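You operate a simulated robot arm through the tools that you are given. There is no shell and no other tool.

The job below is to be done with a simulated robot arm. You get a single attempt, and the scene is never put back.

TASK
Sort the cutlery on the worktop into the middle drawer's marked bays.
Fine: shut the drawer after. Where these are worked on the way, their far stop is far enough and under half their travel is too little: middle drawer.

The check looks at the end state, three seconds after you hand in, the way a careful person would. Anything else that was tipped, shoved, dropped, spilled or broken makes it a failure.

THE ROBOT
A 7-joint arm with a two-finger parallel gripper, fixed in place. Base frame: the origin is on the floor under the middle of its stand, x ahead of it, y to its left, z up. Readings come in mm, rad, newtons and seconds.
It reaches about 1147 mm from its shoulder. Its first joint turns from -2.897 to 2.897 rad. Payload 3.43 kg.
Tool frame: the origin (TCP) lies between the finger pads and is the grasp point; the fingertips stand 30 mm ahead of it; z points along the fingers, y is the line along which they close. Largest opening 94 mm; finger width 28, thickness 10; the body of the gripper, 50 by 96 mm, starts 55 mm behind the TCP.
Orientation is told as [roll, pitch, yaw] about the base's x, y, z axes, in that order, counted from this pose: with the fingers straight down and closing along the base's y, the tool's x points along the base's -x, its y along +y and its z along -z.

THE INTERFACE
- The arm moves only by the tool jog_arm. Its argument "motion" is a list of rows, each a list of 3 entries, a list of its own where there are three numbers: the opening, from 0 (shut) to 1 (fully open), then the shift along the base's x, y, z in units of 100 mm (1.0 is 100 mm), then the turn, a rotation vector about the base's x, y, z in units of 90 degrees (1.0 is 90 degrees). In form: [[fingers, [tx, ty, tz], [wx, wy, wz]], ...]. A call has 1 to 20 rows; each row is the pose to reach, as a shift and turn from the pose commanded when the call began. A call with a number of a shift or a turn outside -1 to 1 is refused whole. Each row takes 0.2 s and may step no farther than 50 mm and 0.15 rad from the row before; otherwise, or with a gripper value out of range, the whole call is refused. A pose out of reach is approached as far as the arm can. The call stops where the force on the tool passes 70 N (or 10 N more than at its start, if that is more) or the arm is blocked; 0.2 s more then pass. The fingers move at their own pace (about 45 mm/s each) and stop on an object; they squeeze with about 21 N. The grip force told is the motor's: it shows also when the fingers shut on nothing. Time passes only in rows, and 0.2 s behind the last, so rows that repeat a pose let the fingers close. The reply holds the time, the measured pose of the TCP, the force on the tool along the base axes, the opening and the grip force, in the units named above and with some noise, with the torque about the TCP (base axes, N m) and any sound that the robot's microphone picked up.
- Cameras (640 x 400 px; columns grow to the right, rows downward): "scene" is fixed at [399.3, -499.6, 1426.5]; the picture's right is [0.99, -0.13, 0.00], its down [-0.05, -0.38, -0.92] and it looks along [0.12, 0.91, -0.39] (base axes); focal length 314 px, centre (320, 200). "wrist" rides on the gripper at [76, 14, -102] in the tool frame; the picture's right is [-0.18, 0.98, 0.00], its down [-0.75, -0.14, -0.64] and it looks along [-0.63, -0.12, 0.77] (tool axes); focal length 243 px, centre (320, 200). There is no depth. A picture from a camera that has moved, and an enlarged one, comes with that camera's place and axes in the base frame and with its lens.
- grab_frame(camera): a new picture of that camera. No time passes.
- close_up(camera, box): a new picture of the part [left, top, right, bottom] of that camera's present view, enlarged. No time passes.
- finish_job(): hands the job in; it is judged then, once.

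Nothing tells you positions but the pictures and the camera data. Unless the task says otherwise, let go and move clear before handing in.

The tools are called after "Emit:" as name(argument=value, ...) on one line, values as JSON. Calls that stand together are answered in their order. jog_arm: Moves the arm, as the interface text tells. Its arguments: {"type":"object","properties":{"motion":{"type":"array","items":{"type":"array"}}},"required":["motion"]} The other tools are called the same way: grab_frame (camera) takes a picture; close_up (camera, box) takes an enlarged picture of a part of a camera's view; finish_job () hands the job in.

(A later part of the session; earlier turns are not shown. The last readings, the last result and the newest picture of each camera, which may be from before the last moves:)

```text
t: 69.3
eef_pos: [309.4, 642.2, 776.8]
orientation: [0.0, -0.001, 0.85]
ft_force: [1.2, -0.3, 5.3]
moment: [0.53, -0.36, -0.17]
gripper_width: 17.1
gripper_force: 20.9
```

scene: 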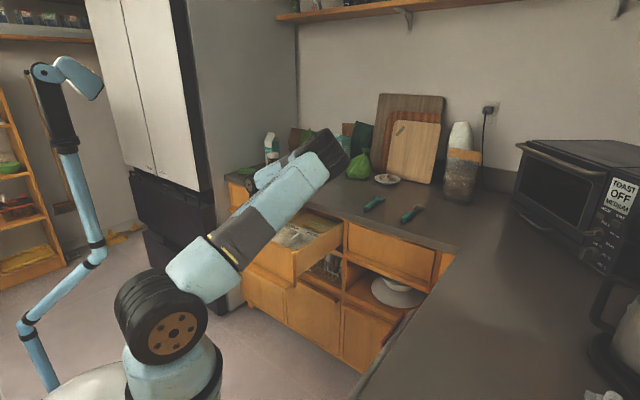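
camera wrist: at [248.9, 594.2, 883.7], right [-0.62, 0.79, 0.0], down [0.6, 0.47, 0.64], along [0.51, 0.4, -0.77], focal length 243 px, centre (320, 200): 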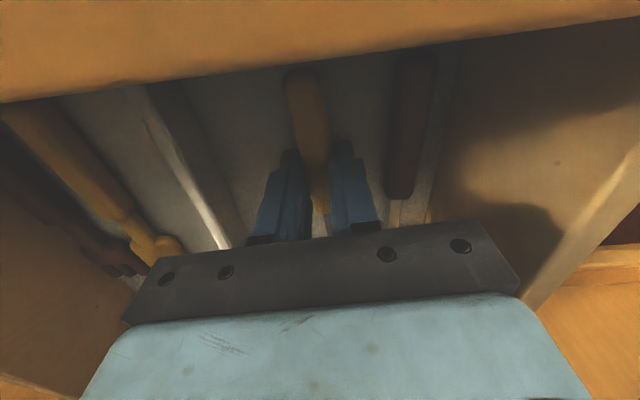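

The bowl end has touched the bay floor (5 N, about 119 mm ahead of the grip). I'll release by opening just slightly.

Emit:
jog_arm(motion=[[0.22, [0, 0, 0], [0, 0, 0]], [0.26, [0, 0, 0], [0, 0, 0]], [0.26, [0, 0, 0], [0, 0, 0]], [0.26, [0, 0, 0.03], [0, 0, 0]], [0.26, [0, 0, 0.08], [0, 0, 0]]])

Emit:
grab_frame(camera="wrist")

```text
t: 70.5
eef_pos: [310.6, 641.3, 784.6]
orientation: [-0.001, 0.0, 0.85]
ft_force: [0.1, 0.2, -0.1]
moment: [0.0, 0.0, -0.01]
gripper_width: 24.3
gripper_force: 0.0
```

```text
taken
camera wrist: at [248.6, 594.7, 887.5], right [-0.62, 0.79, 0.0], down [0.6, 0.47, 0.64], along [0.51, 0.4, -0.77], focal length 243 px, centre (320, 200)
```

wrist: 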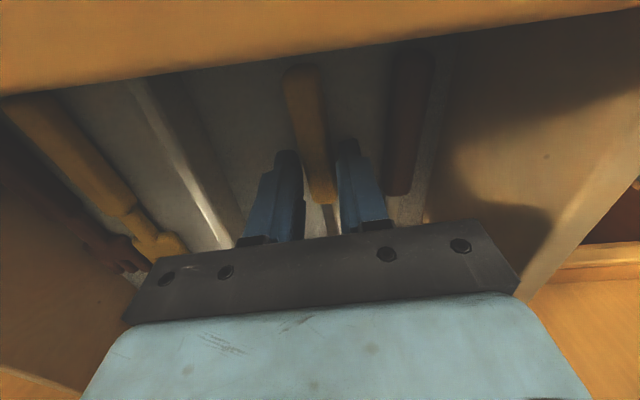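

The spoon is released and lying in the bay. I'll lift straight up and check.

Emit:
jog_arm(motion=[[0.26, [0, 0, 0.15], [0, 0, 0]], [0.26, [0, 0, 0.35], [0, 0, 0]], [0.26, [0, 0, 0.65], [0, 0, 0]], [0.26, [0, 0, 1.0], [0, 0, 0]]])

Emit:
jog_arm(motion=[[0.26, [0.05, 0, 0.35], [0, 0, 0]], [0.26, [0.25, -0.05, 0.7], [0, 0, -0.02]], [0.26, [0.5, -0.1, 1.0], [0, 0, -0.038]]])

Emit:
grab_frame(camera="wrist")

Emit:
grab_frame(camera="scene")

```text
t: 71.5
eef_pos: [310.7, 641.9, 882.7]
orientation: [-0.003, 0.0, 0.85]
ft_force: [0.3, 0.4, -0.3]
moment: [-0.02, 0.01, 0.0]
gripper_width: 24.5
gripper_force: 0.0
```

```text
t: 72.3
eef_pos: [358.3, 630.1, 984.0]
orientation: [-0.001, 0.001, 0.79]
ft_force: [0.5, 0.1, 0.8]
moment: [-0.01, 0.01, -0.03]
gripper_width: 24.4
gripper_force: 0.0
```

```text
taken
camera wrist: at [293.1, 586.1, 1087.7], right [-0.57, 0.82, 0.0], down [0.63, 0.44, 0.64], along [0.53, 0.36, -0.77], focal length 243 px, centre (320, 200)
```

wrist: 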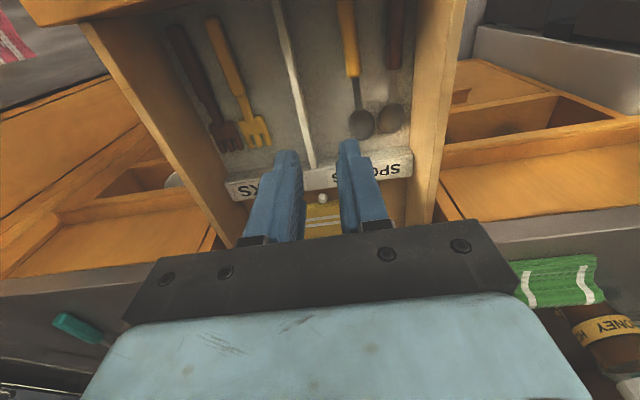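

```text
taken
```

scene: 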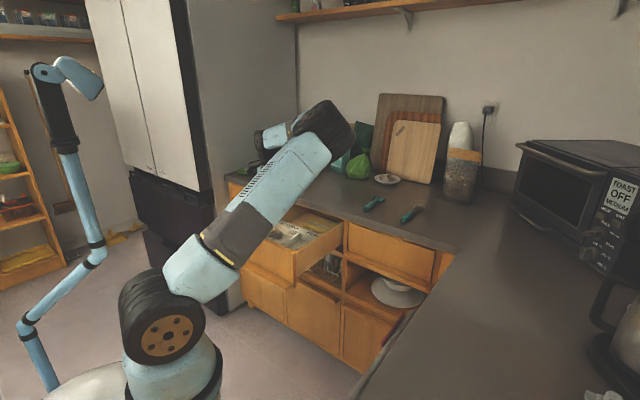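

The yellow spoon lies neatly in the SPOONS bay beside the brown one, with about 50 mm left to the divider for the teal spoon (m≈191). Now I'll go for the teal spoon.

Emit:
jog_arm(motion=[[0.4, [0.25, -0.1, 0.3], [0, 0, 0]], [0.5, [0.55, -0.22, 0.7], [0, 0, 0]], [0.5, [0.9, -0.35, 1.0], [0, 0, 0]]])

Emit:
jog_arm(motion=[[0.5, [0.3, -0.11, 0], [0, 0, 0]], [0.5, [0.6, -0.23, 0], [0, 0, 0]], [0.5, [0.9, -0.35, 0], [0, 0, 0]]])

Emit:
jog_arm(motion=[[0.5, [0.3, -0.11, 0], [0, 0, 0]], [0.5, [0.6, -0.23, 0], [0, 0, 0]], [0.5, [0.9, -0.35, 0], [0, 0, 0]]])

Emit:
jog_arm(motion=[[0.5, [0.3, -0.11, 0], [0, 0, 0]], [0.5, [0.6, -0.23, 0], [0, 0, 0]], [0.5, [0.9, -0.35, 0], [0, 0, 0]]])

Emit:
jog_arm(motion=[[0.5, [0.3, -0.11, 0], [0, 0, 0]], [0.5, [0.6, -0.23, 0], [0, 0, 0]], [0.5, [0.86, -0.34, 0], [0, 0, 0]]])

Emit:
grab_frame(camera="wrist")

```text
refused: row 2 steps farther than a row can; nothing moved
```

```text
t: 73.1
eef_pos: [449.2, 598.7, 983.2]
orientation: [-0.003, -0.001, 0.793]
ft_force: [-0.3, 0.4, 0.0]
moment: [-0.01, -0.02, 0.0]
gripper_width: 46.8
gripper_force: 0.0
```

```text
t: 73.9
eef_pos: [542.1, 564.1, 983.4]
orientation: [-0.003, 0.002, 0.791]
ft_force: [0.4, 1.1, 0.0]
moment: [-0.03, 0.01, 0.0]
gripper_width: 47.2
gripper_force: 0.0
```

```text
t: 74.7
eef_pos: [632.3, 528.8, 981.8]
orientation: [-0.002, 0.001, 0.79]
ft_force: [-0.2, 0.4, -0.3]
moment: [0.0, -0.05, -0.02]
gripper_width: 47.0
gripper_force: 0.1
```

```text
t: 75.5
eef_pos: [716.5, 494.9, 982.9]
orientation: [-0.002, 0.0, 0.791]
ft_force: [0.1, 0.6, 1.2]
moment: [-0.01, -0.02, 0.0]
gripper_width: 47.0
gripper_force: 0.0
```

```text
taken
camera wrist: at [652.0, 450.2, 1086.3], right [-0.57, 0.82, 0.0], down [0.63, 0.44, 0.64], along [0.53, 0.36, -0.77], focal length 243 px, centre (320, 200)
```

wrist: 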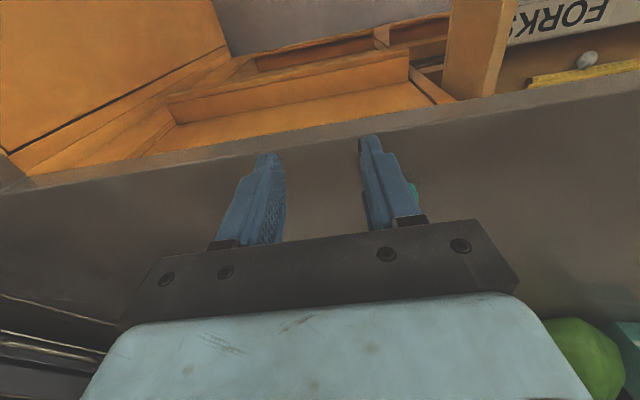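

The first call was refused, so I travelled a level lower than planned, but nothing was touched. I'll now rise and move over the teal spoon.

Emit:
jog_arm(motion=[[0.5, [0, 0, 0.4], [0, 0, 0]], [0.5, [0.2, -0.1, 0.75], [0, 0, 0]], [0.5, [0.5, -0.25, 0.97], [0, 0, 0]], [0.5, [0.87, -0.38, 0.97], [0, 0, 0]]])

Emit:
grab_frame(camera="wrist")

Emit:
close_up(camera="wrist", box=[220, 60, 440, 230])

```text
t: 76.5
eef_pos: [805.0, 456.2, 1081.6]
orientation: [-0.002, 0.001, 0.791]
ft_force: [0.0, 0.5, 1.1]
moment: [-0.02, -0.02, -0.01]
gripper_width: 46.9
gripper_force: 0.1
```

```text
taken
camera wrist: at [740.0, 411.0, 1184.7], right [-0.57, 0.82, 0.0], down [0.63, 0.44, 0.64], along [0.53, 0.36, -0.77], focal length 243 px, centre (320, 200)
```

wrist: 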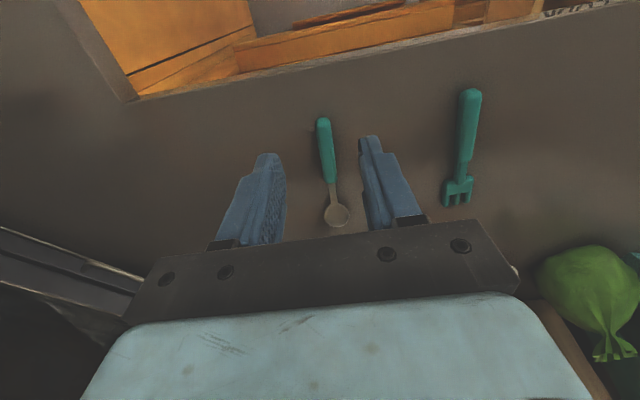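

```text
2.35 times, centred on (330, 145) of wrist
camera zoom: at [740.0, 411.0, 1184.7], right [-0.57, 0.82, 0.0], down [0.63, 0.44, 0.64], along [0.53, 0.36, -0.77], focal length 571 px, centre (296, 329)
```

zoom: 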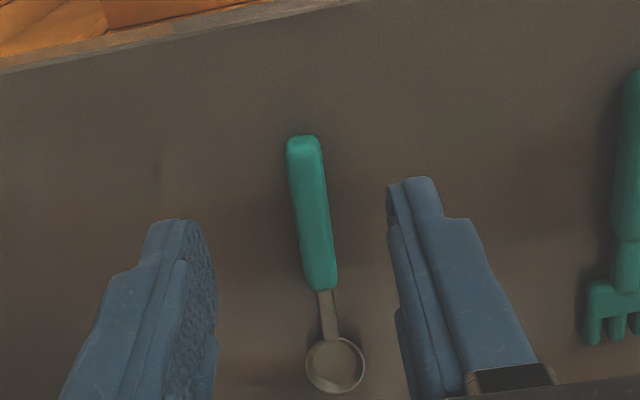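

The teal spoon lies from n≈914 to 1090 at m≈-255, angled about -2.4°. I'll move over its handle with a matching small turn and descend.

Emit:
jog_arm(motion=[[0.5, [0.2, 0.18, -0.2], [0, 0, -0.013]], [0.5, [0.4, 0.37, -0.45], [0, 0, -0.027]], [0.5, [0.6, 0.554, -0.75], [0, 0, -0.027]], [0.5, [0.6, 0.554, -1.0], [0, 0, -0.027]]])

Emit:
grab_frame(camera="wrist")

Emit:
grab_frame(camera="scene")

```text
t: 77.5
eef_pos: [864.1, 510.7, 981.9]
orientation: [-0.002, 0.0, 0.748]
ft_force: [0.9, 0.3, -0.1]
moment: [0.03, -0.02, 0.04]
gripper_width: 46.9
gripper_force: 0.1
```

```text
taken
camera wrist: at [796.7, 469.5, 1084.5], right [-0.53, 0.85, 0.0], down [0.65, 0.41, 0.64], along [0.54, 0.34, -0.77], focal length 243 px, centre (320, 200)
```

wrist: 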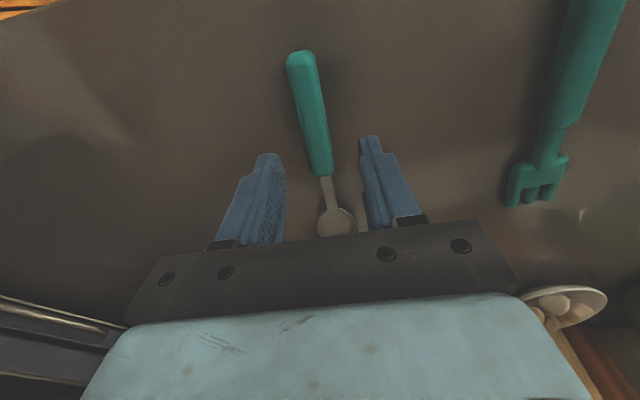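

```text
taken
```

scene: 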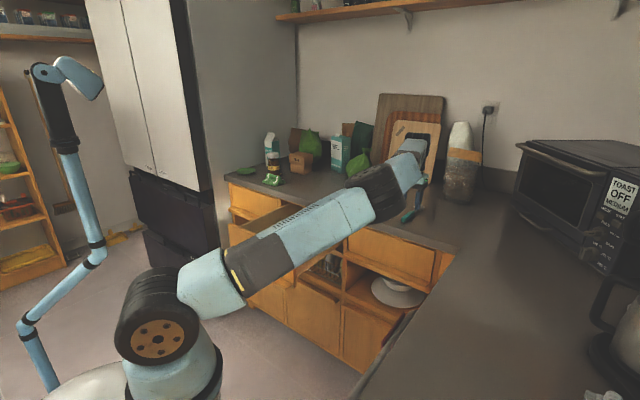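

The handle is centred between the fingers. I'll descend to touch the worktop lightly.

Emit:
jog_arm(motion=[[0.5, [0.01, -0.01, -0.15], [0, 0, 0]], [0.5, [0.01, -0.01, -0.3], [0, 0, 0]], [0.5, [0.01, -0.01, -0.38], [0, 0, 0]], [0.5, [0.01, -0.01, -0.415], [0, 0, 0]]])

Emit:
grab_frame(camera="wrist")

```text
t: 78.5
eef_pos: [863.5, 509.2, 940.1]
orientation: [-0.003, 0.0, 0.748]
ft_force: [1.3, 0.3, 5.0]
moment: [0.1, 0.13, 0.0]
gripper_width: 46.9
gripper_force: 0.0
```

```text
taken
camera wrist: at [797.5, 467.8, 1043.2], right [-0.53, 0.85, 0.0], down [0.65, 0.41, 0.64], along [0.54, 0.34, -0.77], focal length 243 px, centre (320, 200)
```

wrist: 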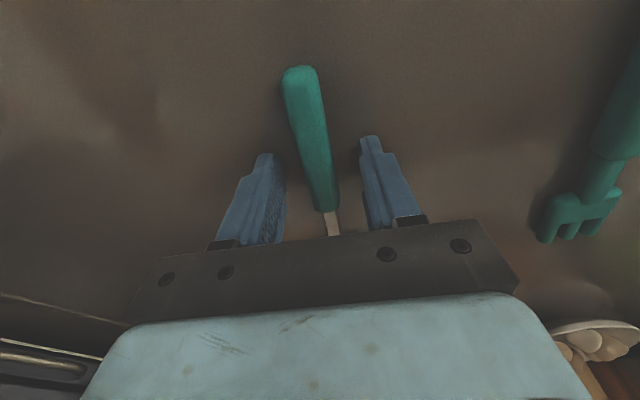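

Light contact (5 N) and the handle is centred. I'll close, let it settle, then lift slowly by 15 mm.

Emit:
jog_arm(motion=[[0, [0, 0, 0.005], [0, 0, 0]], [0, [0, 0, 0.005], [0, 0, 0]], [0, [0, 0, 0.005], [0, 0, 0]], [0, [0, 0, 0.005], [0, 0, 0]], [0, [0, 0, 0.005], [0, 0, 0]], [0, [0, 0, 0.005], [0, 0, 0]], [0, [0, 0, 0.005], [0, 0, 0]]])

Emit:
jog_arm(motion=[[0, [0, 0, 0.03], [0, 0, 0]], [0, [0, 0, 0.06], [0, 0, 0]], [0, [0, 0, 0.1], [0, 0, 0]], [0, [0, 0, 0.15], [0, 0, 0]]])

Emit:
grab_frame(camera="wrist")

Emit:
close_up(camera="scene", box=[370, 170, 450, 230])

```text
t: 80.1
eef_pos: [864.2, 508.8, 940.6]
orientation: [-0.001, 0.001, 0.749]
ft_force: [-2.3, 3.3, 7.1]
moment: [0.23, 0.1, 0.01]
gripper_width: 17.0
gripper_force: 20.7
```

```text
t: 81.1
eef_pos: [865.2, 510.0, 954.7]
orientation: [-0.002, 0.002, 0.748]
ft_force: [-0.1, 0.1, -1.2]
moment: [-0.02, 0.01, 0.03]
gripper_width: 17.1
gripper_force: 20.7
```

```text
taken
camera wrist: at [798.4, 469.0, 1057.6], right [-0.53, 0.85, 0.0], down [0.65, 0.41, 0.64], along [0.54, 0.34, -0.77], focal length 243 px, centre (320, 200)
```

wrist: 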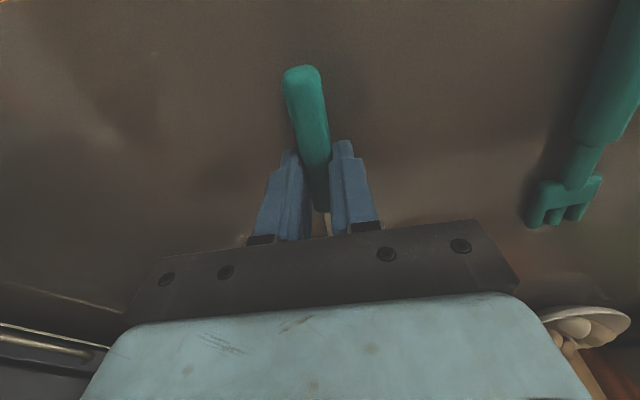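

```text
6.67 times, centred on (410, 200) of scene
camera zoom: at [399.3, -499.6, 1426.5], right [0.99, -0.13, 0.0], down [-0.05, -0.38, -0.92], along [0.12, 0.91, -0.39], focal length 2093 px, centre (-280, 200)
```

zoom: 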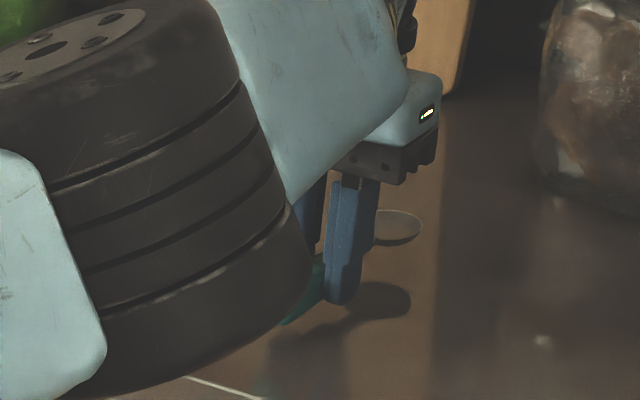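

The teal spoon is held. I'll lift gently to about z≈1025 and carry it in smooth steps to the spoons bay.

Emit:
jog_arm(motion=[[0, [0, 0, 0.08], [0, 0, 0]], [0, [0, 0, 0.16], [0, 0, 0]], [0, [0, 0, 0.25], [0, 0, 0]], [0, [0, 0, 0.35], [0, 0, 0]], [0, [0, 0, 0.45], [0, 0, 0]], [0, [0, 0, 0.55], [0, 0, 0]], [0, [0, 0, 0.63], [0, 0, 0]], [0, [0, 0, 0.68], [0, 0, 0]], [0, [0, 0, 0.7], [0, 0, 0]]])

Emit:
jog_arm(motion=[[0, [-0.06, 0.01, 0], [0, 0, 0]], [0, [-0.18, 0.03, 0], [0, 0, 0]], [0, [-0.34, 0.06, 0], [0, 0, 0]], [0, [-0.5, 0.09, 0], [0, 0, 0]], [0, [-0.66, 0.12, 0], [0, 0, 0]], [0, [-0.79, 0.15, 0], [0, 0, 0]], [0, [-0.86, 0.165, 0], [0, 0, 0]], [0, [-0.88, 0.172, 0], [0, 0, 0]]])

Emit:
jog_arm(motion=[[0, [-0.06, 0.01, 0], [0, 0, 0.003]], [0, [-0.18, 0.03, 0], [0, 0, 0.006]], [0, [-0.34, 0.06, 0], [0, 0, 0.01]], [0, [-0.5, 0.09, 0], [0, 0, 0.015]], [0, [-0.66, 0.12, 0], [0, 0, 0.02]], [0, [-0.79, 0.15, 0], [0, 0, 0.024]], [0, [-0.86, 0.165, 0], [0, 0, 0.027]], [0, [-0.88, 0.172, 0], [0, 0, 0.027]]])

Emit:
grab_frame(camera="wrist")

```text
t: 83.1
eef_pos: [864.6, 509.2, 1024.2]
orientation: [-0.002, 0.0, 0.748]
ft_force: [0.0, -1.0, -0.3]
moment: [-0.01, 0.03, -0.02]
gripper_width: 17.3
gripper_force: 20.7
```

```text
t: 84.9
eef_pos: [776.6, 525.3, 1024.7]
orientation: [-0.001, -0.002, 0.748]
ft_force: [0.0, 0.0, 0.3]
moment: [0.02, 0.01, -0.02]
gripper_width: 17.3
gripper_force: 21.1
```

```text
t: 86.7
eef_pos: [688.6, 543.5, 1024.5]
orientation: [-0.002, -0.001, 0.79]
ft_force: [-0.5, 0.0, -0.4]
moment: [-0.04, -0.03, 0.03]
gripper_width: 16.9
gripper_force: 20.6
```

```text
taken
camera wrist: at [623.6, 500.6, 1128.4], right [-0.57, 0.82, 0.0], down [0.63, 0.44, 0.64], along [0.53, 0.36, -0.77], focal length 243 px, centre (320, 200)
```

wrist: 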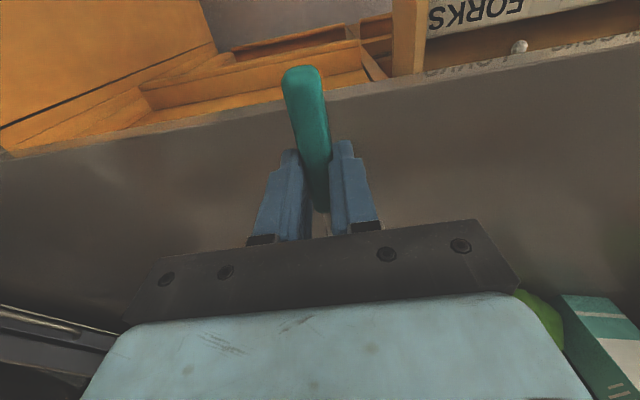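

The spoon is held steady at yaw 0.79. I'll continue carrying it to above the bay.

Emit:
jog_arm(motion=[[0, [-0.06, 0.01, 0], [0, 0, 0]], [0, [-0.18, 0.03, 0], [0, 0, 0]], [0, [-0.34, 0.06, 0], [0, 0, 0]], [0, [-0.5, 0.09, 0], [0, 0, 0]], [0, [-0.66, 0.12, 0], [0, 0, 0]], [0, [-0.79, 0.15, 0], [0, 0, 0]], [0, [-0.86, 0.165, 0], [0, 0, 0]], [0, [-0.88, 0.174, 0], [0, 0, 0]]])

Emit:
jog_arm(motion=[[0, [-0.06, 0.01, 0], [0, 0, 0]], [0, [-0.18, 0.03, 0], [0, 0, 0]], [0, [-0.34, 0.06, 0], [0, 0, 0]], [0, [-0.5, 0.09, 0], [0, 0, 0]], [0, [-0.66, 0.12, 0], [0, 0, 0]], [0, [-0.79, 0.15, 0], [0, 0, 0]], [0, [-0.86, 0.165, 0], [0, 0, 0]], [0, [-0.88, 0.174, 0], [0, 0, 0]]])

Emit:
jog_arm(motion=[[0, [-0.06, 0.01, 0], [0, 0, 0]], [0, [-0.18, 0.03, 0], [0, 0, 0]], [0, [-0.34, 0.06, 0], [0, 0, 0]], [0, [-0.5, 0.09, 0], [0, 0, 0]], [0, [-0.66, 0.12, 0], [0, 0, 0]], [0, [-0.79, 0.15, 0], [0, 0, 0]], [0, [-0.86, 0.165, 0], [0, 0, 0]], [0, [-0.88, 0.174, 0], [0, 0, 0]]])

Emit:
grab_frame(camera="wrist")

```text
t: 88.5
eef_pos: [600.7, 561.6, 1026.0]
orientation: [-0.002, 0.001, 0.791]
ft_force: [-0.3, 0.1, -0.5]
moment: [-0.02, 0.0, 0.01]
gripper_width: 17.0
gripper_force: 21.2
```

```text
t: 90.3
eef_pos: [512.6, 578.3, 1026.7]
orientation: [-0.002, 0.0, 0.789]
ft_force: [0.3, -1.4, -0.6]
moment: [0.0, 0.03, 0.0]
gripper_width: 16.9
gripper_force: 21.6
```

```text
t: 92.1
eef_pos: [424.4, 595.5, 1024.4]
orientation: [-0.001, 0.0, 0.791]
ft_force: [-0.3, 0.1, 0.2]
moment: [-0.02, 0.01, -0.02]
gripper_width: 17.0
gripper_force: 21.1
```

```text
taken
camera wrist: at [359.5, 552.2, 1128.8], right [-0.57, 0.82, 0.0], down [0.63, 0.44, 0.64], along [0.53, 0.36, -0.77], focal length 243 px, centre (320, 200)
```

wrist: 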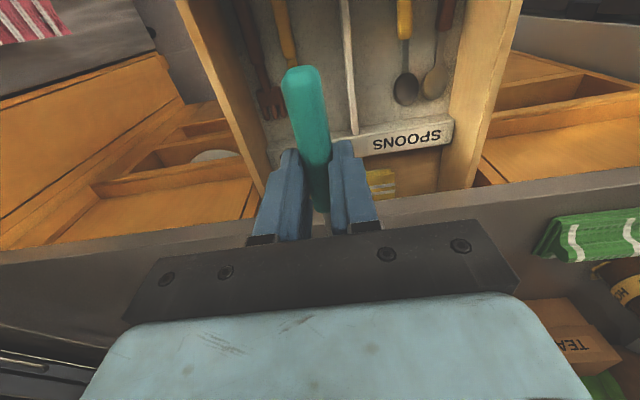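

The bay and the yellow spoon are clearly visible, and the gap between divider (m≈160) and yellow bowl (m≈217) is centred at m≈190. I'll move over that gap and start to descend.

Emit:
jog_arm(motion=[[0, [-0.06, 0.01, 0], [0, 0, 0]], [0, [-0.18, 0.03, 0], [0, 0, 0]], [0, [-0.34, 0.06, 0], [0, 0, 0]], [0, [-0.5, 0.09, 0], [0, 0, 0]], [0, [-0.65, 0.12, 0], [0, 0, 0]], [0, [-0.77, 0.145, 0], [0, 0, 0]], [0, [-0.84, 0.16, 0], [0, 0, 0]], [0, [-0.857, 0.163, 0], [0, 0, 0]]])

Emit:
jog_arm(motion=[[0, [0, 0, -0.06], [0, 0, 0]], [0, [0, 0, -0.18], [0, 0, 0]], [0, [0, 0, -0.34], [0, 0, 0]], [0, [0, 0, -0.52], [0, 0, 0]], [0, [0, 0, -0.7], [0, 0, 0]], [0, [0, 0, -0.85], [0, 0, 0]], [0, [0, 0, -0.95], [0, 0, 0]], [0, [0, 0, -1.0], [0, 0, 0]]])

Emit:
grab_frame(camera="wrist")

Emit:
close_up(camera="wrist", box=[180, 0, 460, 240])

```text
t: 93.9
eef_pos: [339.0, 614.0, 1024.6]
orientation: [0.001, 0.0, 0.79]
ft_force: [0.0, 0.4, -0.9]
moment: [-0.04, -0.01, -0.03]
gripper_width: 17.4
gripper_force: 21.1
```

```text
t: 95.7
eef_pos: [337.4, 613.3, 924.4]
orientation: [-0.002, 0.001, 0.79]
ft_force: [-0.3, 0.7, -0.4]
moment: [-0.01, 0.04, -0.01]
gripper_width: 17.2
gripper_force: 20.9
```

```text
taken
camera wrist: at [274.0, 568.2, 1028.2], right [-0.57, 0.82, 0.0], down [0.63, 0.44, 0.64], along [0.53, 0.36, -0.77], focal length 243 px, centre (320, 200)
```

wrist: 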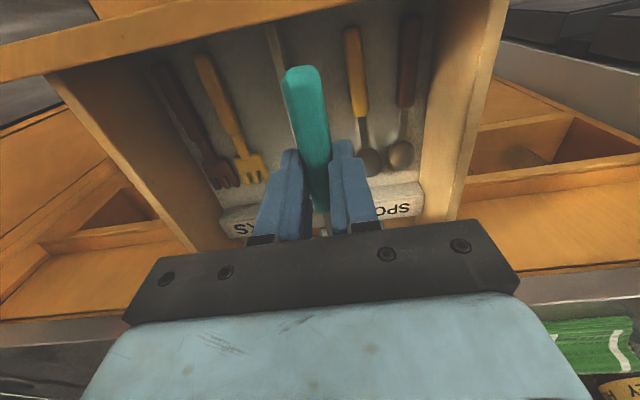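

```text
1.67 times, centred on (320, 120) of wrist
camera zoom: at [274.0, 568.2, 1028.2], right [-0.57, 0.82, 0.0], down [0.63, 0.44, 0.64], along [0.53, 0.36, -0.77], focal length 404 px, centre (320, 333)
```

zoom: 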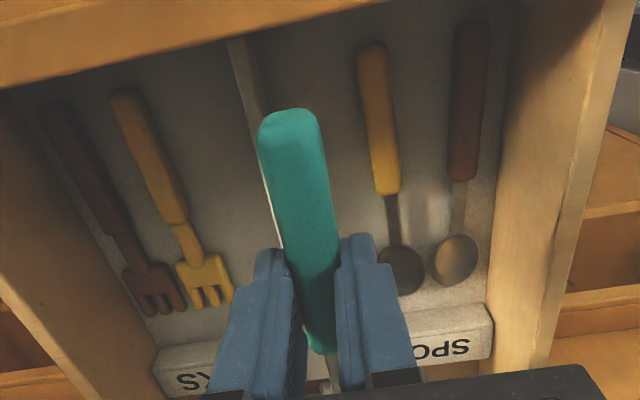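

Alignment is good: TCP at m≈192 over the gap. I'll lower it in the same way as the first spoon.

Emit:
jog_arm(motion=[[0, [0, 0, -0.06], [0, 0, 0]], [0, [0, 0, -0.18], [0, 0, 0]], [0, [0, 0, -0.34], [0, 0, 0]], [0, [0, 0, -0.52], [0, 0, 0]], [0, [0, 0, -0.7], [0, 0, 0]], [0, [0, 0, -0.85], [0, 0, 0]], [0, [0, 0, -0.95], [0, 0, 0]], [0, [0, 0, -1.0], [0, 0, 0]]])

Emit:
jog_arm(motion=[[0, [0, 0, -0.06], [0, 0, 0]], [0, [0, 0, -0.14], [0, 0, 0]], [0, [0, 0, -0.22], [0, 0, 0]], [0, [0, 0, -0.3], [0, 0, 0]], [0, [0, 0, -0.36], [0, 0, 0]], [0, [0, 0, -0.4], [0, 0, 0]]])

Emit:
grab_frame(camera="wrist")

```text
t: 97.5
eef_pos: [339.4, 613.1, 823.2]
orientation: [-0.003, 0.0, 0.792]
ft_force: [-0.7, -0.1, -0.5]
moment: [0.01, 0.07, 0.03]
gripper_width: 17.1
gripper_force: 20.9
```

```text
t: 98.9
eef_pos: [339.5, 612.6, 784.8]
orientation: [-0.001, 0.002, 0.79]
ft_force: [0.5, -0.5, -0.2]
moment: [0.0, 0.0, 0.02]
gripper_width: 17.0
gripper_force: 21.7
```

```text
taken
camera wrist: at [274.3, 567.6, 888.2], right [-0.57, 0.82, 0.0], down [0.63, 0.44, 0.64], along [0.53, 0.36, -0.77], focal length 243 px, centre (320, 200)
```

wrist: 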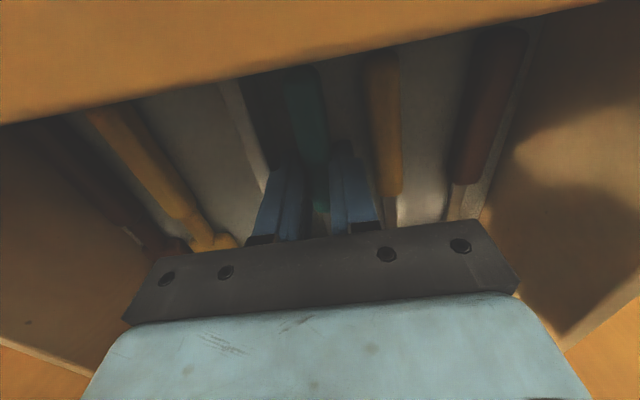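

No contact yet; the teal spoon sits between the divider and the yellow handle. I'll creep down to the floor.

Emit:
jog_arm(motion=[[0, [0, 0, -0.02], [0, 0, 0]], [0, [0, 0, -0.04], [0, 0, 0]], [0, [0, 0, -0.055], [0, 0, 0]]])

Emit:
jog_arm(motion=[[0, [0, 0, -0.015], [0, 0, 0]], [0, [0, 0, -0.025], [0, 0, 0]]])

```text
t: 99.7
eef_pos: [338.4, 612.1, 779.8]
orientation: [-0.002, 0.0, 0.79]
ft_force: [0.6, 0.5, -1.0]
moment: [-0.04, 0.0, 0.03]
gripper_width: 17.2
gripper_force: 20.5
```

```text
t: 100.3
eef_pos: [340.2, 611.5, 777.1]
orientation: [-0.001, -0.001, 0.791]
ft_force: [0.4, 0.1, -0.3]
moment: [-0.03, -0.02, -0.01]
gripper_width: 17.1
gripper_force: 21.2
```

Still free at z≈777. Another couple of millimetres, then release.

Emit:
jog_arm(motion=[[0, [0, 0, -0.015], [0, 0, 0]], [0, [0, 0, -0.025], [0, 0, 0]]])

```text
t: 100.9
eef_pos: [336.9, 612.9, 774.3]
orientation: [-0.001, 0.002, 0.791]
ft_force: [-0.7, -0.1, -1.4]
moment: [-0.03, -0.01, 0.0]
gripper_width: 17.2
gripper_force: 21.2
```

Low enough: the remaining drop is only a few millimetres. I'll release with a small opening and lift off.

Emit:
jog_arm(motion=[[0.22, [0, 0, 0], [0, 0, 0]], [0.26, [0, 0, 0], [0, 0, 0]], [0.26, [0, 0, 0], [0, 0, 0]], [0.26, [0, 0, 0.05], [0, 0, 0]], [0.26, [0, 0, 0.12], [0, 0, 0]]])

Emit:
grab_frame(camera="wrist")

```text
t: 102.1
eef_pos: [338.1, 612.2, 785.5]
orientation: [-0.002, 0.0, 0.79]
ft_force: [0.4, -0.3, 1.0]
moment: [-0.03, 0.0, 0.04]
gripper_width: 24.3
gripper_force: 0.0
```

```text
taken
camera wrist: at [274.4, 568.3, 889.2], right [-0.57, 0.82, 0.0], down [0.63, 0.44, 0.64], along [0.53, 0.36, -0.77], focal length 243 px, centre (320, 200)
```

wrist: 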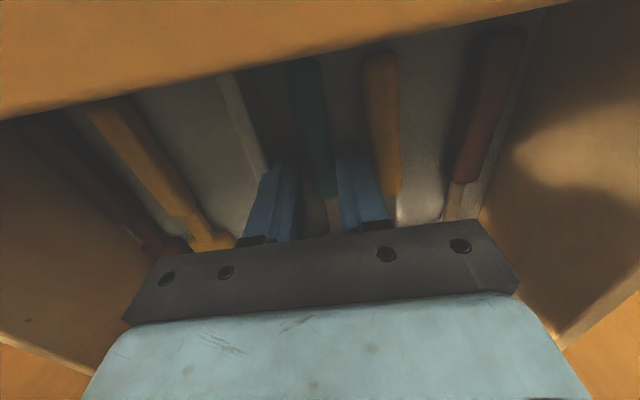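

Released. I'll lift straight up out of the drawer and check the result.

Emit:
jog_arm(motion=[[0.26, [0, 0, 0.15], [0, 0, 0]], [0.26, [0, 0, 0.35], [0, 0, 0]], [0.26, [0, 0, 0.65], [0, 0, 0]], [0.26, [0, 0, 1.0], [0, 0, 0]]])

Emit:
jog_arm(motion=[[0.26, [0, 0, 0.35], [0, 0, 0]], [0.26, [0.15, 0, 0.7], [0, 0, 0]], [0.26, [0.4, -0.05, 1.0], [0, 0, 0]]])

Emit:
grab_frame(camera="wrist")

```text
t: 103.1
eef_pos: [338.9, 615.1, 887.5]
orientation: [-0.001, 0.002, 0.79]
ft_force: [-0.1, -0.9, 0.6]
moment: [-0.01, 0.04, 0.0]
gripper_width: 24.5
gripper_force: 0.1
```

```text
t: 103.9
eef_pos: [378.5, 609.7, 988.0]
orientation: [-0.001, 0.001, 0.791]
ft_force: [-0.2, 1.0, 0.1]
moment: [0.01, -0.01, -0.01]
gripper_width: 24.2
gripper_force: 0.0
```

```text
taken
camera wrist: at [313.5, 564.9, 1091.3], right [-0.57, 0.82, 0.0], down [0.63, 0.44, 0.64], along [0.53, 0.36, -0.77], focal length 243 px, centre (320, 200)
```

wrist: 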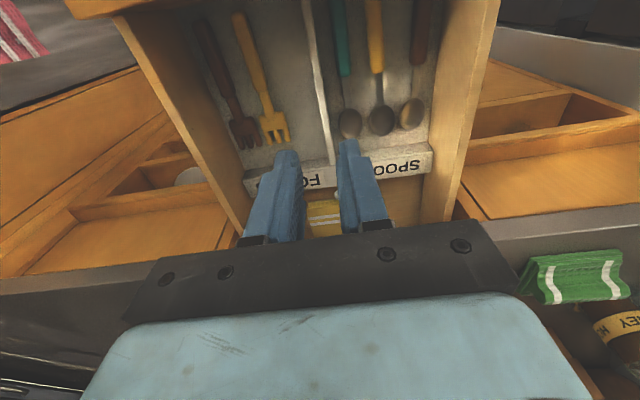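

All three spoons lie side by side in the SPOONS bay, and nothing else moved. Now for the fork: free space in the FORKS bay is m≈102–156, so I'll centre it at m≈129. Moving over to the fork.

Emit:
jog_arm(motion=[[0.4, [0.1, 0, 0.35], [0, 0, 0]], [0.5, [0.3, -0.03, 0.7], [0, 0, 0]], [0.5, [0.6, -0.07, 0.92], [0, 0, 0]], [0.5, [0.9, -0.11, 0.92], [0, 0, 0]]])

Emit:
jog_arm(motion=[[0.5, [0.3, -0.04, 0], [0, 0, 0]], [0.5, [0.6, -0.08, 0], [0, 0, 0]], [0.5, [0.95, -0.12, 0], [0, 0, 0]]])

Emit:
jog_arm(motion=[[0.5, [0.3, -0.04, 0], [0, 0, 0]], [0.5, [0.6, -0.08, 0], [0, 0, 0]], [0.5, [0.95, -0.12, 0], [0, 0, 0]]])

Emit:
jog_arm(motion=[[0.5, [0.15, -0.02, 0], [0, 0, 0]], [0.5, [0.31, -0.05, 0], [0, 0, 0]]])

Emit:
grab_frame(camera="wrist")

Emit:
close_up(camera="wrist", box=[220, 60, 440, 230])

```text
t: 104.9
eef_pos: [469.5, 597.9, 1080.5]
orientation: [-0.002, 0.0, 0.791]
ft_force: [-0.7, 0.1, -0.1]
moment: [0.02, -0.04, 0.02]
gripper_width: 46.8
gripper_force: 0.2
```

```text
t: 105.7
eef_pos: [562.0, 585.6, 1079.0]
orientation: [0.0, 0.0, 0.79]
ft_force: [0.9, 0.0, -0.1]
moment: [-0.03, -0.04, 0.0]
gripper_width: 46.9
gripper_force: 0.1
```

```text
t: 106.5
eef_pos: [659.0, 571.4, 1079.3]
orientation: [-0.002, 0.0, 0.791]
ft_force: [0.2, -0.3, 0.8]
moment: [0.02, -0.05, 0.02]
gripper_width: 47.1
gripper_force: 0.1
```

```text
t: 107.1
eef_pos: [690.2, 566.5, 1078.6]
orientation: [-0.001, 0.0, 0.791]
ft_force: [-0.5, -0.5, -0.8]
moment: [-0.02, 0.0, 0.02]
gripper_width: 47.0
gripper_force: 0.0
```

```text
taken
camera wrist: at [625.0, 522.9, 1181.7], right [-0.57, 0.82, 0.0], down [0.63, 0.44, 0.64], along [0.53, 0.36, -0.77], focal length 243 px, centre (320, 200)
```

wrist: 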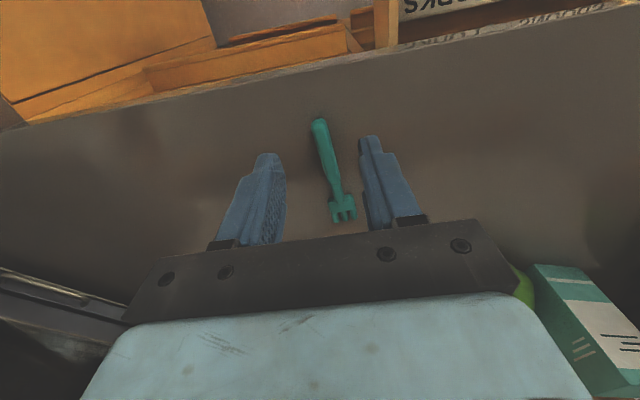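

```text
2.35 times, centred on (330, 145) of wrist
camera zoom: at [625.0, 522.9, 1181.7], right [-0.57, 0.82, 0.0], down [0.63, 0.44, 0.64], along [0.53, 0.36, -0.77], focal length 571 px, centre (296, 329)
```

zoom: 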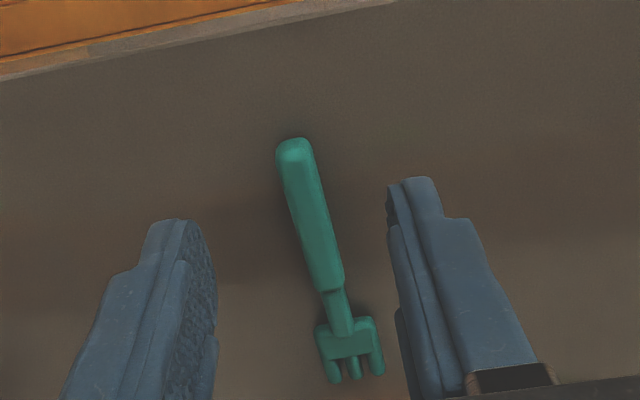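

The fork spans n≈911–1075 at m≈-92, angled about +4°, with a 42 mm wide head. I'll move over its handle with a matching turn and descend.

Emit:
jog_arm(motion=[[0.5, [0.2, 0.2, -0.2], [0, 0, 0.02]], [0.5, [0.4, 0.4, -0.45], [0, 0, 0.0445]], [0.5, [0.572, 0.586, -0.75], [0, 0, 0.0445]], [0.5, [0.572, 0.586, -0.97], [0, 0, 0.0445]]])

Emit:
grab_frame(camera="wrist")

```text
t: 108.1
eef_pos: [747.7, 626.0, 981.4]
orientation: [-0.002, -0.001, 0.861]
ft_force: [-1.0, -1.0, 0.6]
moment: [0.0, -0.01, 0.0]
gripper_width: 47.2
gripper_force: 0.0
```

```text
taken
camera wrist: at [686.4, 577.6, 1084.0], right [-0.63, 0.78, 0.0], down [0.6, 0.48, 0.64], along [0.5, 0.4, -0.77], focal length 243 px, centre (320, 200)
```

wrist: 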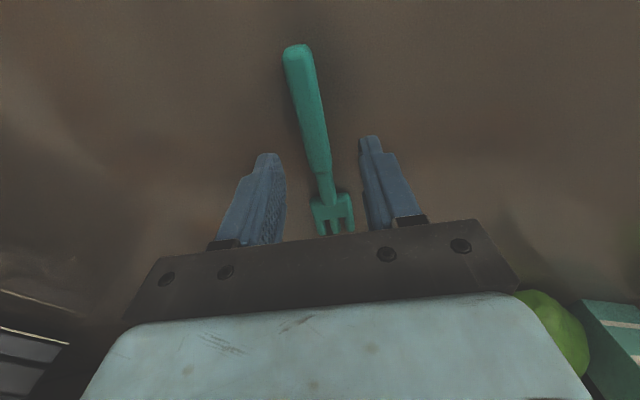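

The fork handle is centred within a couple of millimetres. I'll make a small correction and descend to touch.

Emit:
jog_arm(motion=[[0.5, [0.015, -0.013, -0.15], [0, 0, 0]], [0.5, [0.015, -0.013, -0.3], [0, 0, 0]], [0.5, [0.015, -0.013, -0.38], [0, 0, 0]], [0.5, [0.015, -0.013, -0.412], [0, 0, 0]]])

Emit:
grab_frame(camera="wrist")

```text
t: 109.1
eef_pos: [749.2, 623.9, 939.6]
orientation: [-0.003, 0.001, 0.862]
ft_force: [0.5, -0.8, 2.3]
moment: [0.05, 0.03, 0.02]
gripper_width: 46.8
gripper_force: 0.1
```

```text
taken
camera wrist: at [687.9, 576.1, 1043.3], right [-0.62, 0.78, 0.0], down [0.6, 0.48, 0.64], along [0.5, 0.4, -0.77], focal length 243 px, centre (320, 200)
```

wrist: 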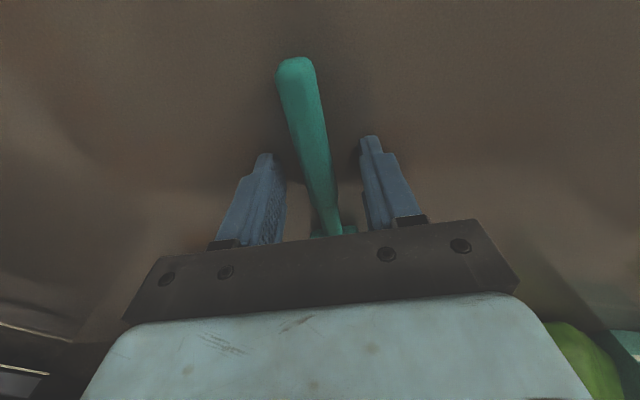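

Touching lightly (2 N) with the handle between the fingers. I'll close, settle, and lift slowly.

Emit:
jog_arm(motion=[[0, [0, 0, 0.005], [0, 0, 0]], [0, [0, 0, 0.005], [0, 0, 0]], [0, [0, 0, 0.005], [0, 0, 0]], [0, [0, 0, 0.005], [0, 0, 0]], [0, [0, 0, 0.005], [0, 0, 0]], [0, [0, 0, 0.005], [0, 0, 0]], [0, [0, 0, 0.005], [0, 0, 0]]])

Emit:
jog_arm(motion=[[0, [0, 0, 0.03], [0, 0, 0]], [0, [0, 0, 0.06], [0, 0, 0]], [0, [0, 0, 0.1], [0, 0, 0]], [0, [0, 0, 0.15], [0, 0, 0]]])

Emit:
grab_frame(camera="wrist")

Emit:
close_up(camera="scene", box=[340, 160, 420, 220])

```text
t: 110.7
eef_pos: [749.2, 625.2, 941.0]
orientation: [0.0, 0.0, 0.862]
ft_force: [0.4, 0.7, 0.1]
moment: [-0.01, -0.01, 0.0]
gripper_width: 17.2
gripper_force: 21.0
```

```text
t: 111.7
eef_pos: [748.4, 625.3, 956.3]
orientation: [-0.002, 0.003, 0.86]
ft_force: [-0.2, 0.1, -0.9]
moment: [-0.02, 0.01, 0.03]
gripper_width: 17.0
gripper_force: 20.7
```

```text
taken
camera wrist: at [687.1, 576.3, 1058.5], right [-0.62, 0.78, 0.0], down [0.6, 0.48, 0.64], along [0.5, 0.4, -0.77], focal length 243 px, centre (320, 200)
```

wrist: 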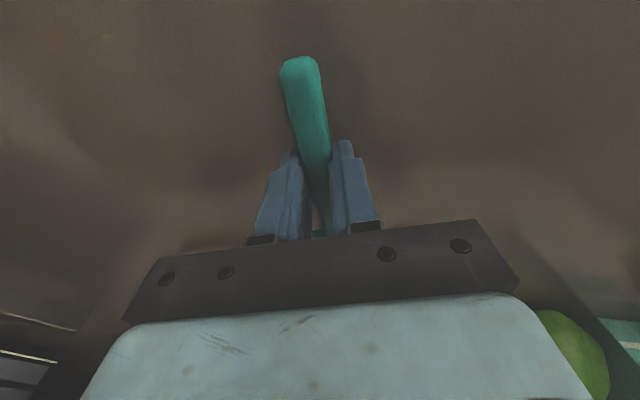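

```text
6.67 times, centred on (380, 190) of scene
camera zoom: at [399.3, -499.6, 1426.5], right [0.99, -0.13, 0.0], down [-0.05, -0.38, -0.92], along [0.12, 0.91, -0.39], focal length 2093 px, centre (-80, 267)
```

zoom: 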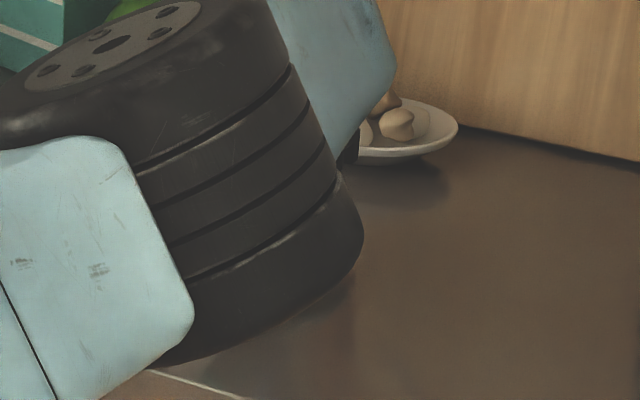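

The fork is held at 17 mm. I'll lift it gently and carry it toward the FORKS bay, turning back to yaw 0.79 on the way.

Emit:
jog_arm(motion=[[0, [0, 0, 0.08], [0, 0, 0]], [0, [0, 0, 0.16], [0, 0, 0]], [0, [0, 0, 0.25], [0, 0, 0]], [0, [0, 0, 0.35], [0, 0, 0]], [0, [0, 0, 0.45], [0, 0, 0]], [0, [0, 0, 0.55], [0, 0, 0]], [0, [0, 0, 0.63], [0, 0, 0]], [0, [0, 0, 0.68], [0, 0, 0]], [0, [0, 0, 0.7], [0, 0, 0]]])

Emit:
jog_arm(motion=[[0, [-0.06, -0.01, 0], [0, 0, -0.003]], [0, [-0.18, -0.03, 0], [0, 0, -0.008]], [0, [-0.34, -0.05, 0], [0, 0, -0.016]], [0, [-0.52, -0.08, 0], [0, 0, -0.025]], [0, [-0.68, -0.1, 0], [0, 0, -0.033]], [0, [-0.81, -0.12, 0], [0, 0, -0.04]], [0, [-0.88, -0.13, 0], [0, 0, -0.0445]], [0, [-0.91, -0.136, 0], [0, 0, -0.0445]]])

Emit:
grab_frame(camera="wrist")

Emit:
grab_frame(camera="scene")

```text
t: 113.7
eef_pos: [749.4, 627.1, 1026.6]
orientation: [-0.002, 0.002, 0.861]
ft_force: [0.2, 1.2, -1.3]
moment: [0.02, 0.0, 0.02]
gripper_width: 17.2
gripper_force: 21.1
```

```text
t: 115.5
eef_pos: [657.8, 610.7, 1025.1]
orientation: [-0.002, 0.0, 0.793]
ft_force: [-0.4, 0.8, -0.2]
moment: [-0.03, -0.03, 0.01]
gripper_width: 17.1
gripper_force: 20.9
```

```text
taken
camera wrist: at [592.8, 566.6, 1128.6], right [-0.57, 0.82, 0.0], down [0.63, 0.44, 0.64], along [0.53, 0.36, -0.77], focal length 243 px, centre (320, 200)
```

wrist: 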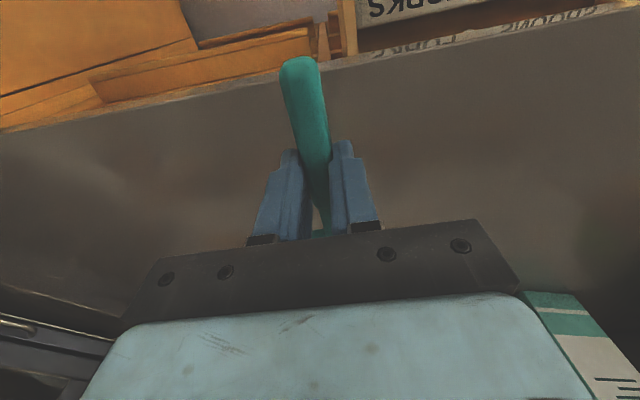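

```text
taken
```

scene: 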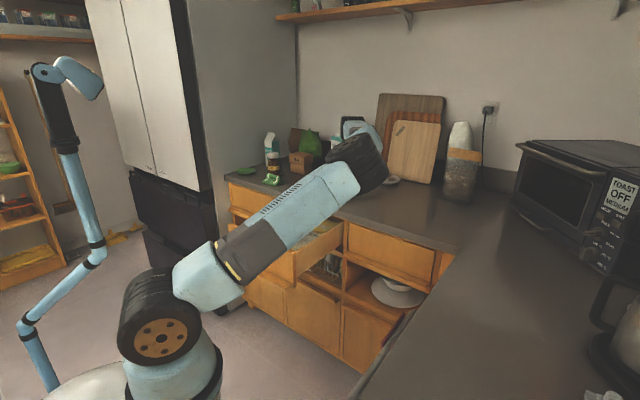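

The fork is held securely and the worktop is now clear of cutlery. I'll continue to above the FORKS bay.

Emit:
jog_arm(motion=[[0, [-0.06, -0.01, 0], [0, 0, 0]], [0, [-0.18, -0.03, 0], [0, 0, 0]], [0, [-0.34, -0.05, 0], [0, 0, 0]], [0, [-0.52, -0.08, 0], [0, 0, 0]], [0, [-0.68, -0.1, 0], [0, 0, 0]], [0, [-0.81, -0.12, 0], [0, 0, 0]], [0, [-0.88, -0.13, 0], [0, 0, 0]], [0, [-0.91, -0.132, 0], [0, 0, 0]]])

Emit:
jog_arm(motion=[[0, [-0.06, -0.01, 0], [0, 0, 0]], [0, [-0.18, -0.03, 0], [0, 0, 0]], [0, [-0.34, -0.05, 0], [0, 0, 0]], [0, [-0.52, -0.08, 0], [0, 0, 0]], [0, [-0.68, -0.1, 0], [0, 0, 0]], [0, [-0.81, -0.12, 0], [0, 0, 0]], [0, [-0.88, -0.13, 0], [0, 0, 0]], [0, [-0.91, -0.132, 0], [0, 0, 0]]])

Emit:
grab_frame(camera="wrist")

Emit:
close_up(camera="wrist", box=[180, 0, 460, 240])

```text
t: 117.3
eef_pos: [566.5, 597.7, 1024.7]
orientation: [-0.002, 0.001, 0.79]
ft_force: [-0.9, -0.1, -1.5]
moment: [0.0, 0.01, 0.0]
gripper_width: 17.2
gripper_force: 21.0
```

```text
t: 119.1
eef_pos: [475.1, 584.9, 1025.1]
orientation: [-0.002, 0.001, 0.79]
ft_force: [-0.1, -0.1, -1.1]
moment: [0.0, 0.04, 0.01]
gripper_width: 17.2
gripper_force: 21.4
```

```text
taken
camera wrist: at [409.7, 540.9, 1128.9], right [-0.57, 0.82, 0.0], down [0.63, 0.44, 0.64], along [0.53, 0.36, -0.77], focal length 243 px, centre (320, 200)
```

wrist: 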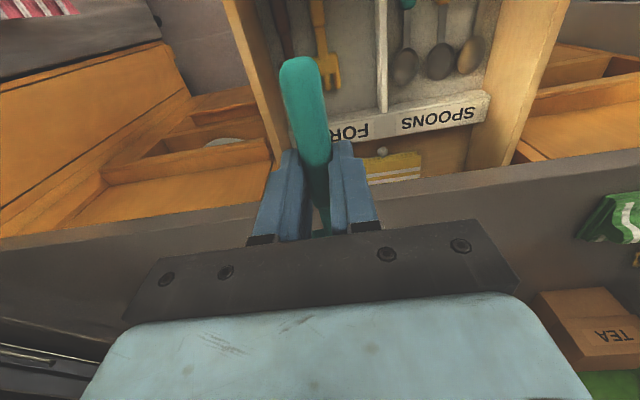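

```text
1.67 times, centred on (320, 120) of wrist
camera zoom: at [409.7, 540.9, 1128.9], right [-0.57, 0.82, 0.0], down [0.63, 0.44, 0.64], along [0.53, 0.36, -0.77], focal length 404 px, centre (320, 333)
```

zoom: 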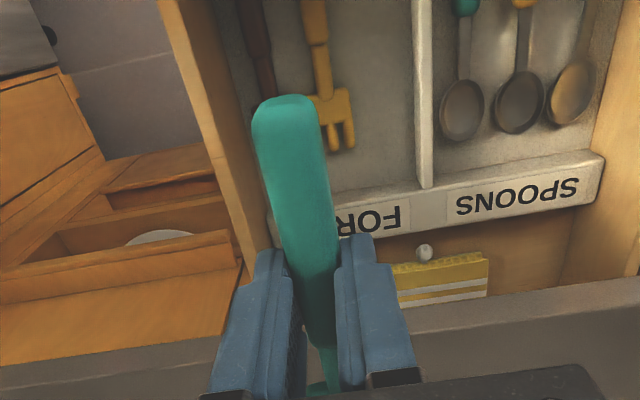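

Free space for the fork is m≈103–151, so I'll centre it at m≈127 with the handle end at n≈618. Moving over and descending partway.

Emit:
jog_arm(motion=[[0, [-0.06, -0.01, 0], [0, 0, 0]], [0, [-0.18, -0.03, 0], [0, 0, 0]], [0, [-0.34, -0.06, 0], [0, 0, 0]], [0, [-0.52, -0.09, 0], [0, 0, 0]], [0, [-0.68, -0.12, 0], [0, 0, 0]], [0, [-0.8, -0.14, 0], [0, 0, 0]], [0, [-0.87, -0.15, 0], [0, 0, 0]], [0, [-0.895, -0.153, 0], [0, 0, 0]]])

Emit:
jog_arm(motion=[[0, [0, 0, -0.06], [0, 0, 0]], [0, [0, 0, -0.18], [0, 0, 0]], [0, [0, 0, -0.34], [0, 0, 0]], [0, [0, 0, -0.52], [0, 0, 0]], [0, [0, 0, -0.7], [0, 0, 0]], [0, [0, 0, -0.85], [0, 0, 0]], [0, [0, 0, -0.95], [0, 0, 0]], [0, [0, 0, -1.0], [0, 0, 0]]])

Emit:
grab_frame(camera="wrist")

Emit:
close_up(camera="wrist", box=[180, 0, 460, 240])

```text
t: 120.9
eef_pos: [386.5, 569.8, 1027.8]
orientation: [-0.002, 0.001, 0.79]
ft_force: [0.0, -0.6, -1.1]
moment: [0.0, -0.01, 0.02]
gripper_width: 16.8
gripper_force: 20.8
```

```text
t: 122.7
eef_pos: [385.7, 569.7, 926.9]
orientation: [0.0, 0.0, 0.792]
ft_force: [-0.3, -0.1, -0.4]
moment: [-0.01, 0.04, 0.0]
gripper_width: 16.9
gripper_force: 21.3
```

```text
taken
camera wrist: at [321.9, 526.3, 1028.8], right [-0.57, 0.82, 0.0], down [0.63, 0.44, 0.64], along [0.53, 0.36, -0.77], focal length 243 px, centre (320, 200)
```

wrist: 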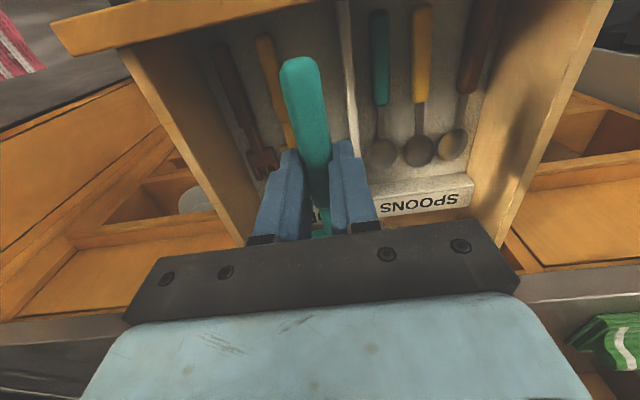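

```text
1.67 times, centred on (320, 120) of wrist
camera zoom: at [321.9, 526.3, 1028.8], right [-0.57, 0.82, 0.0], down [0.63, 0.44, 0.64], along [0.53, 0.36, -0.77], focal length 404 px, centre (320, 333)
```

zoom: 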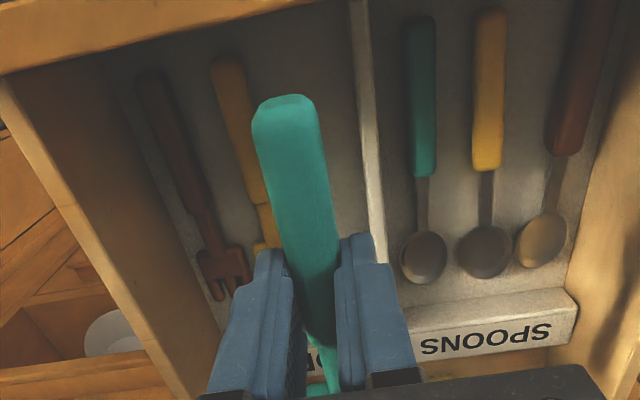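

The fork is aligned over the gap (m≈127). I'll lower it between the yellow fork and the divider.

Emit:
jog_arm(motion=[[0, [0, 0, -0.06], [0, 0, 0]], [0, [0, 0, -0.18], [0, 0, 0]], [0, [0, 0, -0.34], [0, 0, 0]], [0, [0, 0, -0.52], [0, 0, 0]], [0, [0, 0, -0.7], [0, 0, 0]], [0, [0, 0, -0.85], [0, 0, 0]], [0, [0, 0, -0.95], [0, 0, 0]], [0, [0, 0, -1.0], [0, 0, 0]]])

Emit:
grab_frame(camera="wrist")

```text
t: 124.5
eef_pos: [386.9, 569.9, 826.0]
orientation: [0.0, 0.0, 0.79]
ft_force: [-0.5, -1.0, -0.8]
moment: [0.02, 0.04, 0.02]
gripper_width: 17.5
gripper_force: 20.5
```

```text
taken
camera wrist: at [321.7, 526.2, 929.2], right [-0.57, 0.82, 0.0], down [0.63, 0.44, 0.64], along [0.53, 0.36, -0.77], focal length 243 px, centre (320, 200)
```

wrist: 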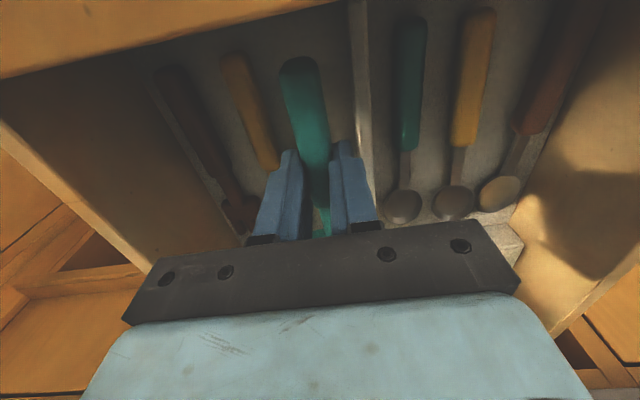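

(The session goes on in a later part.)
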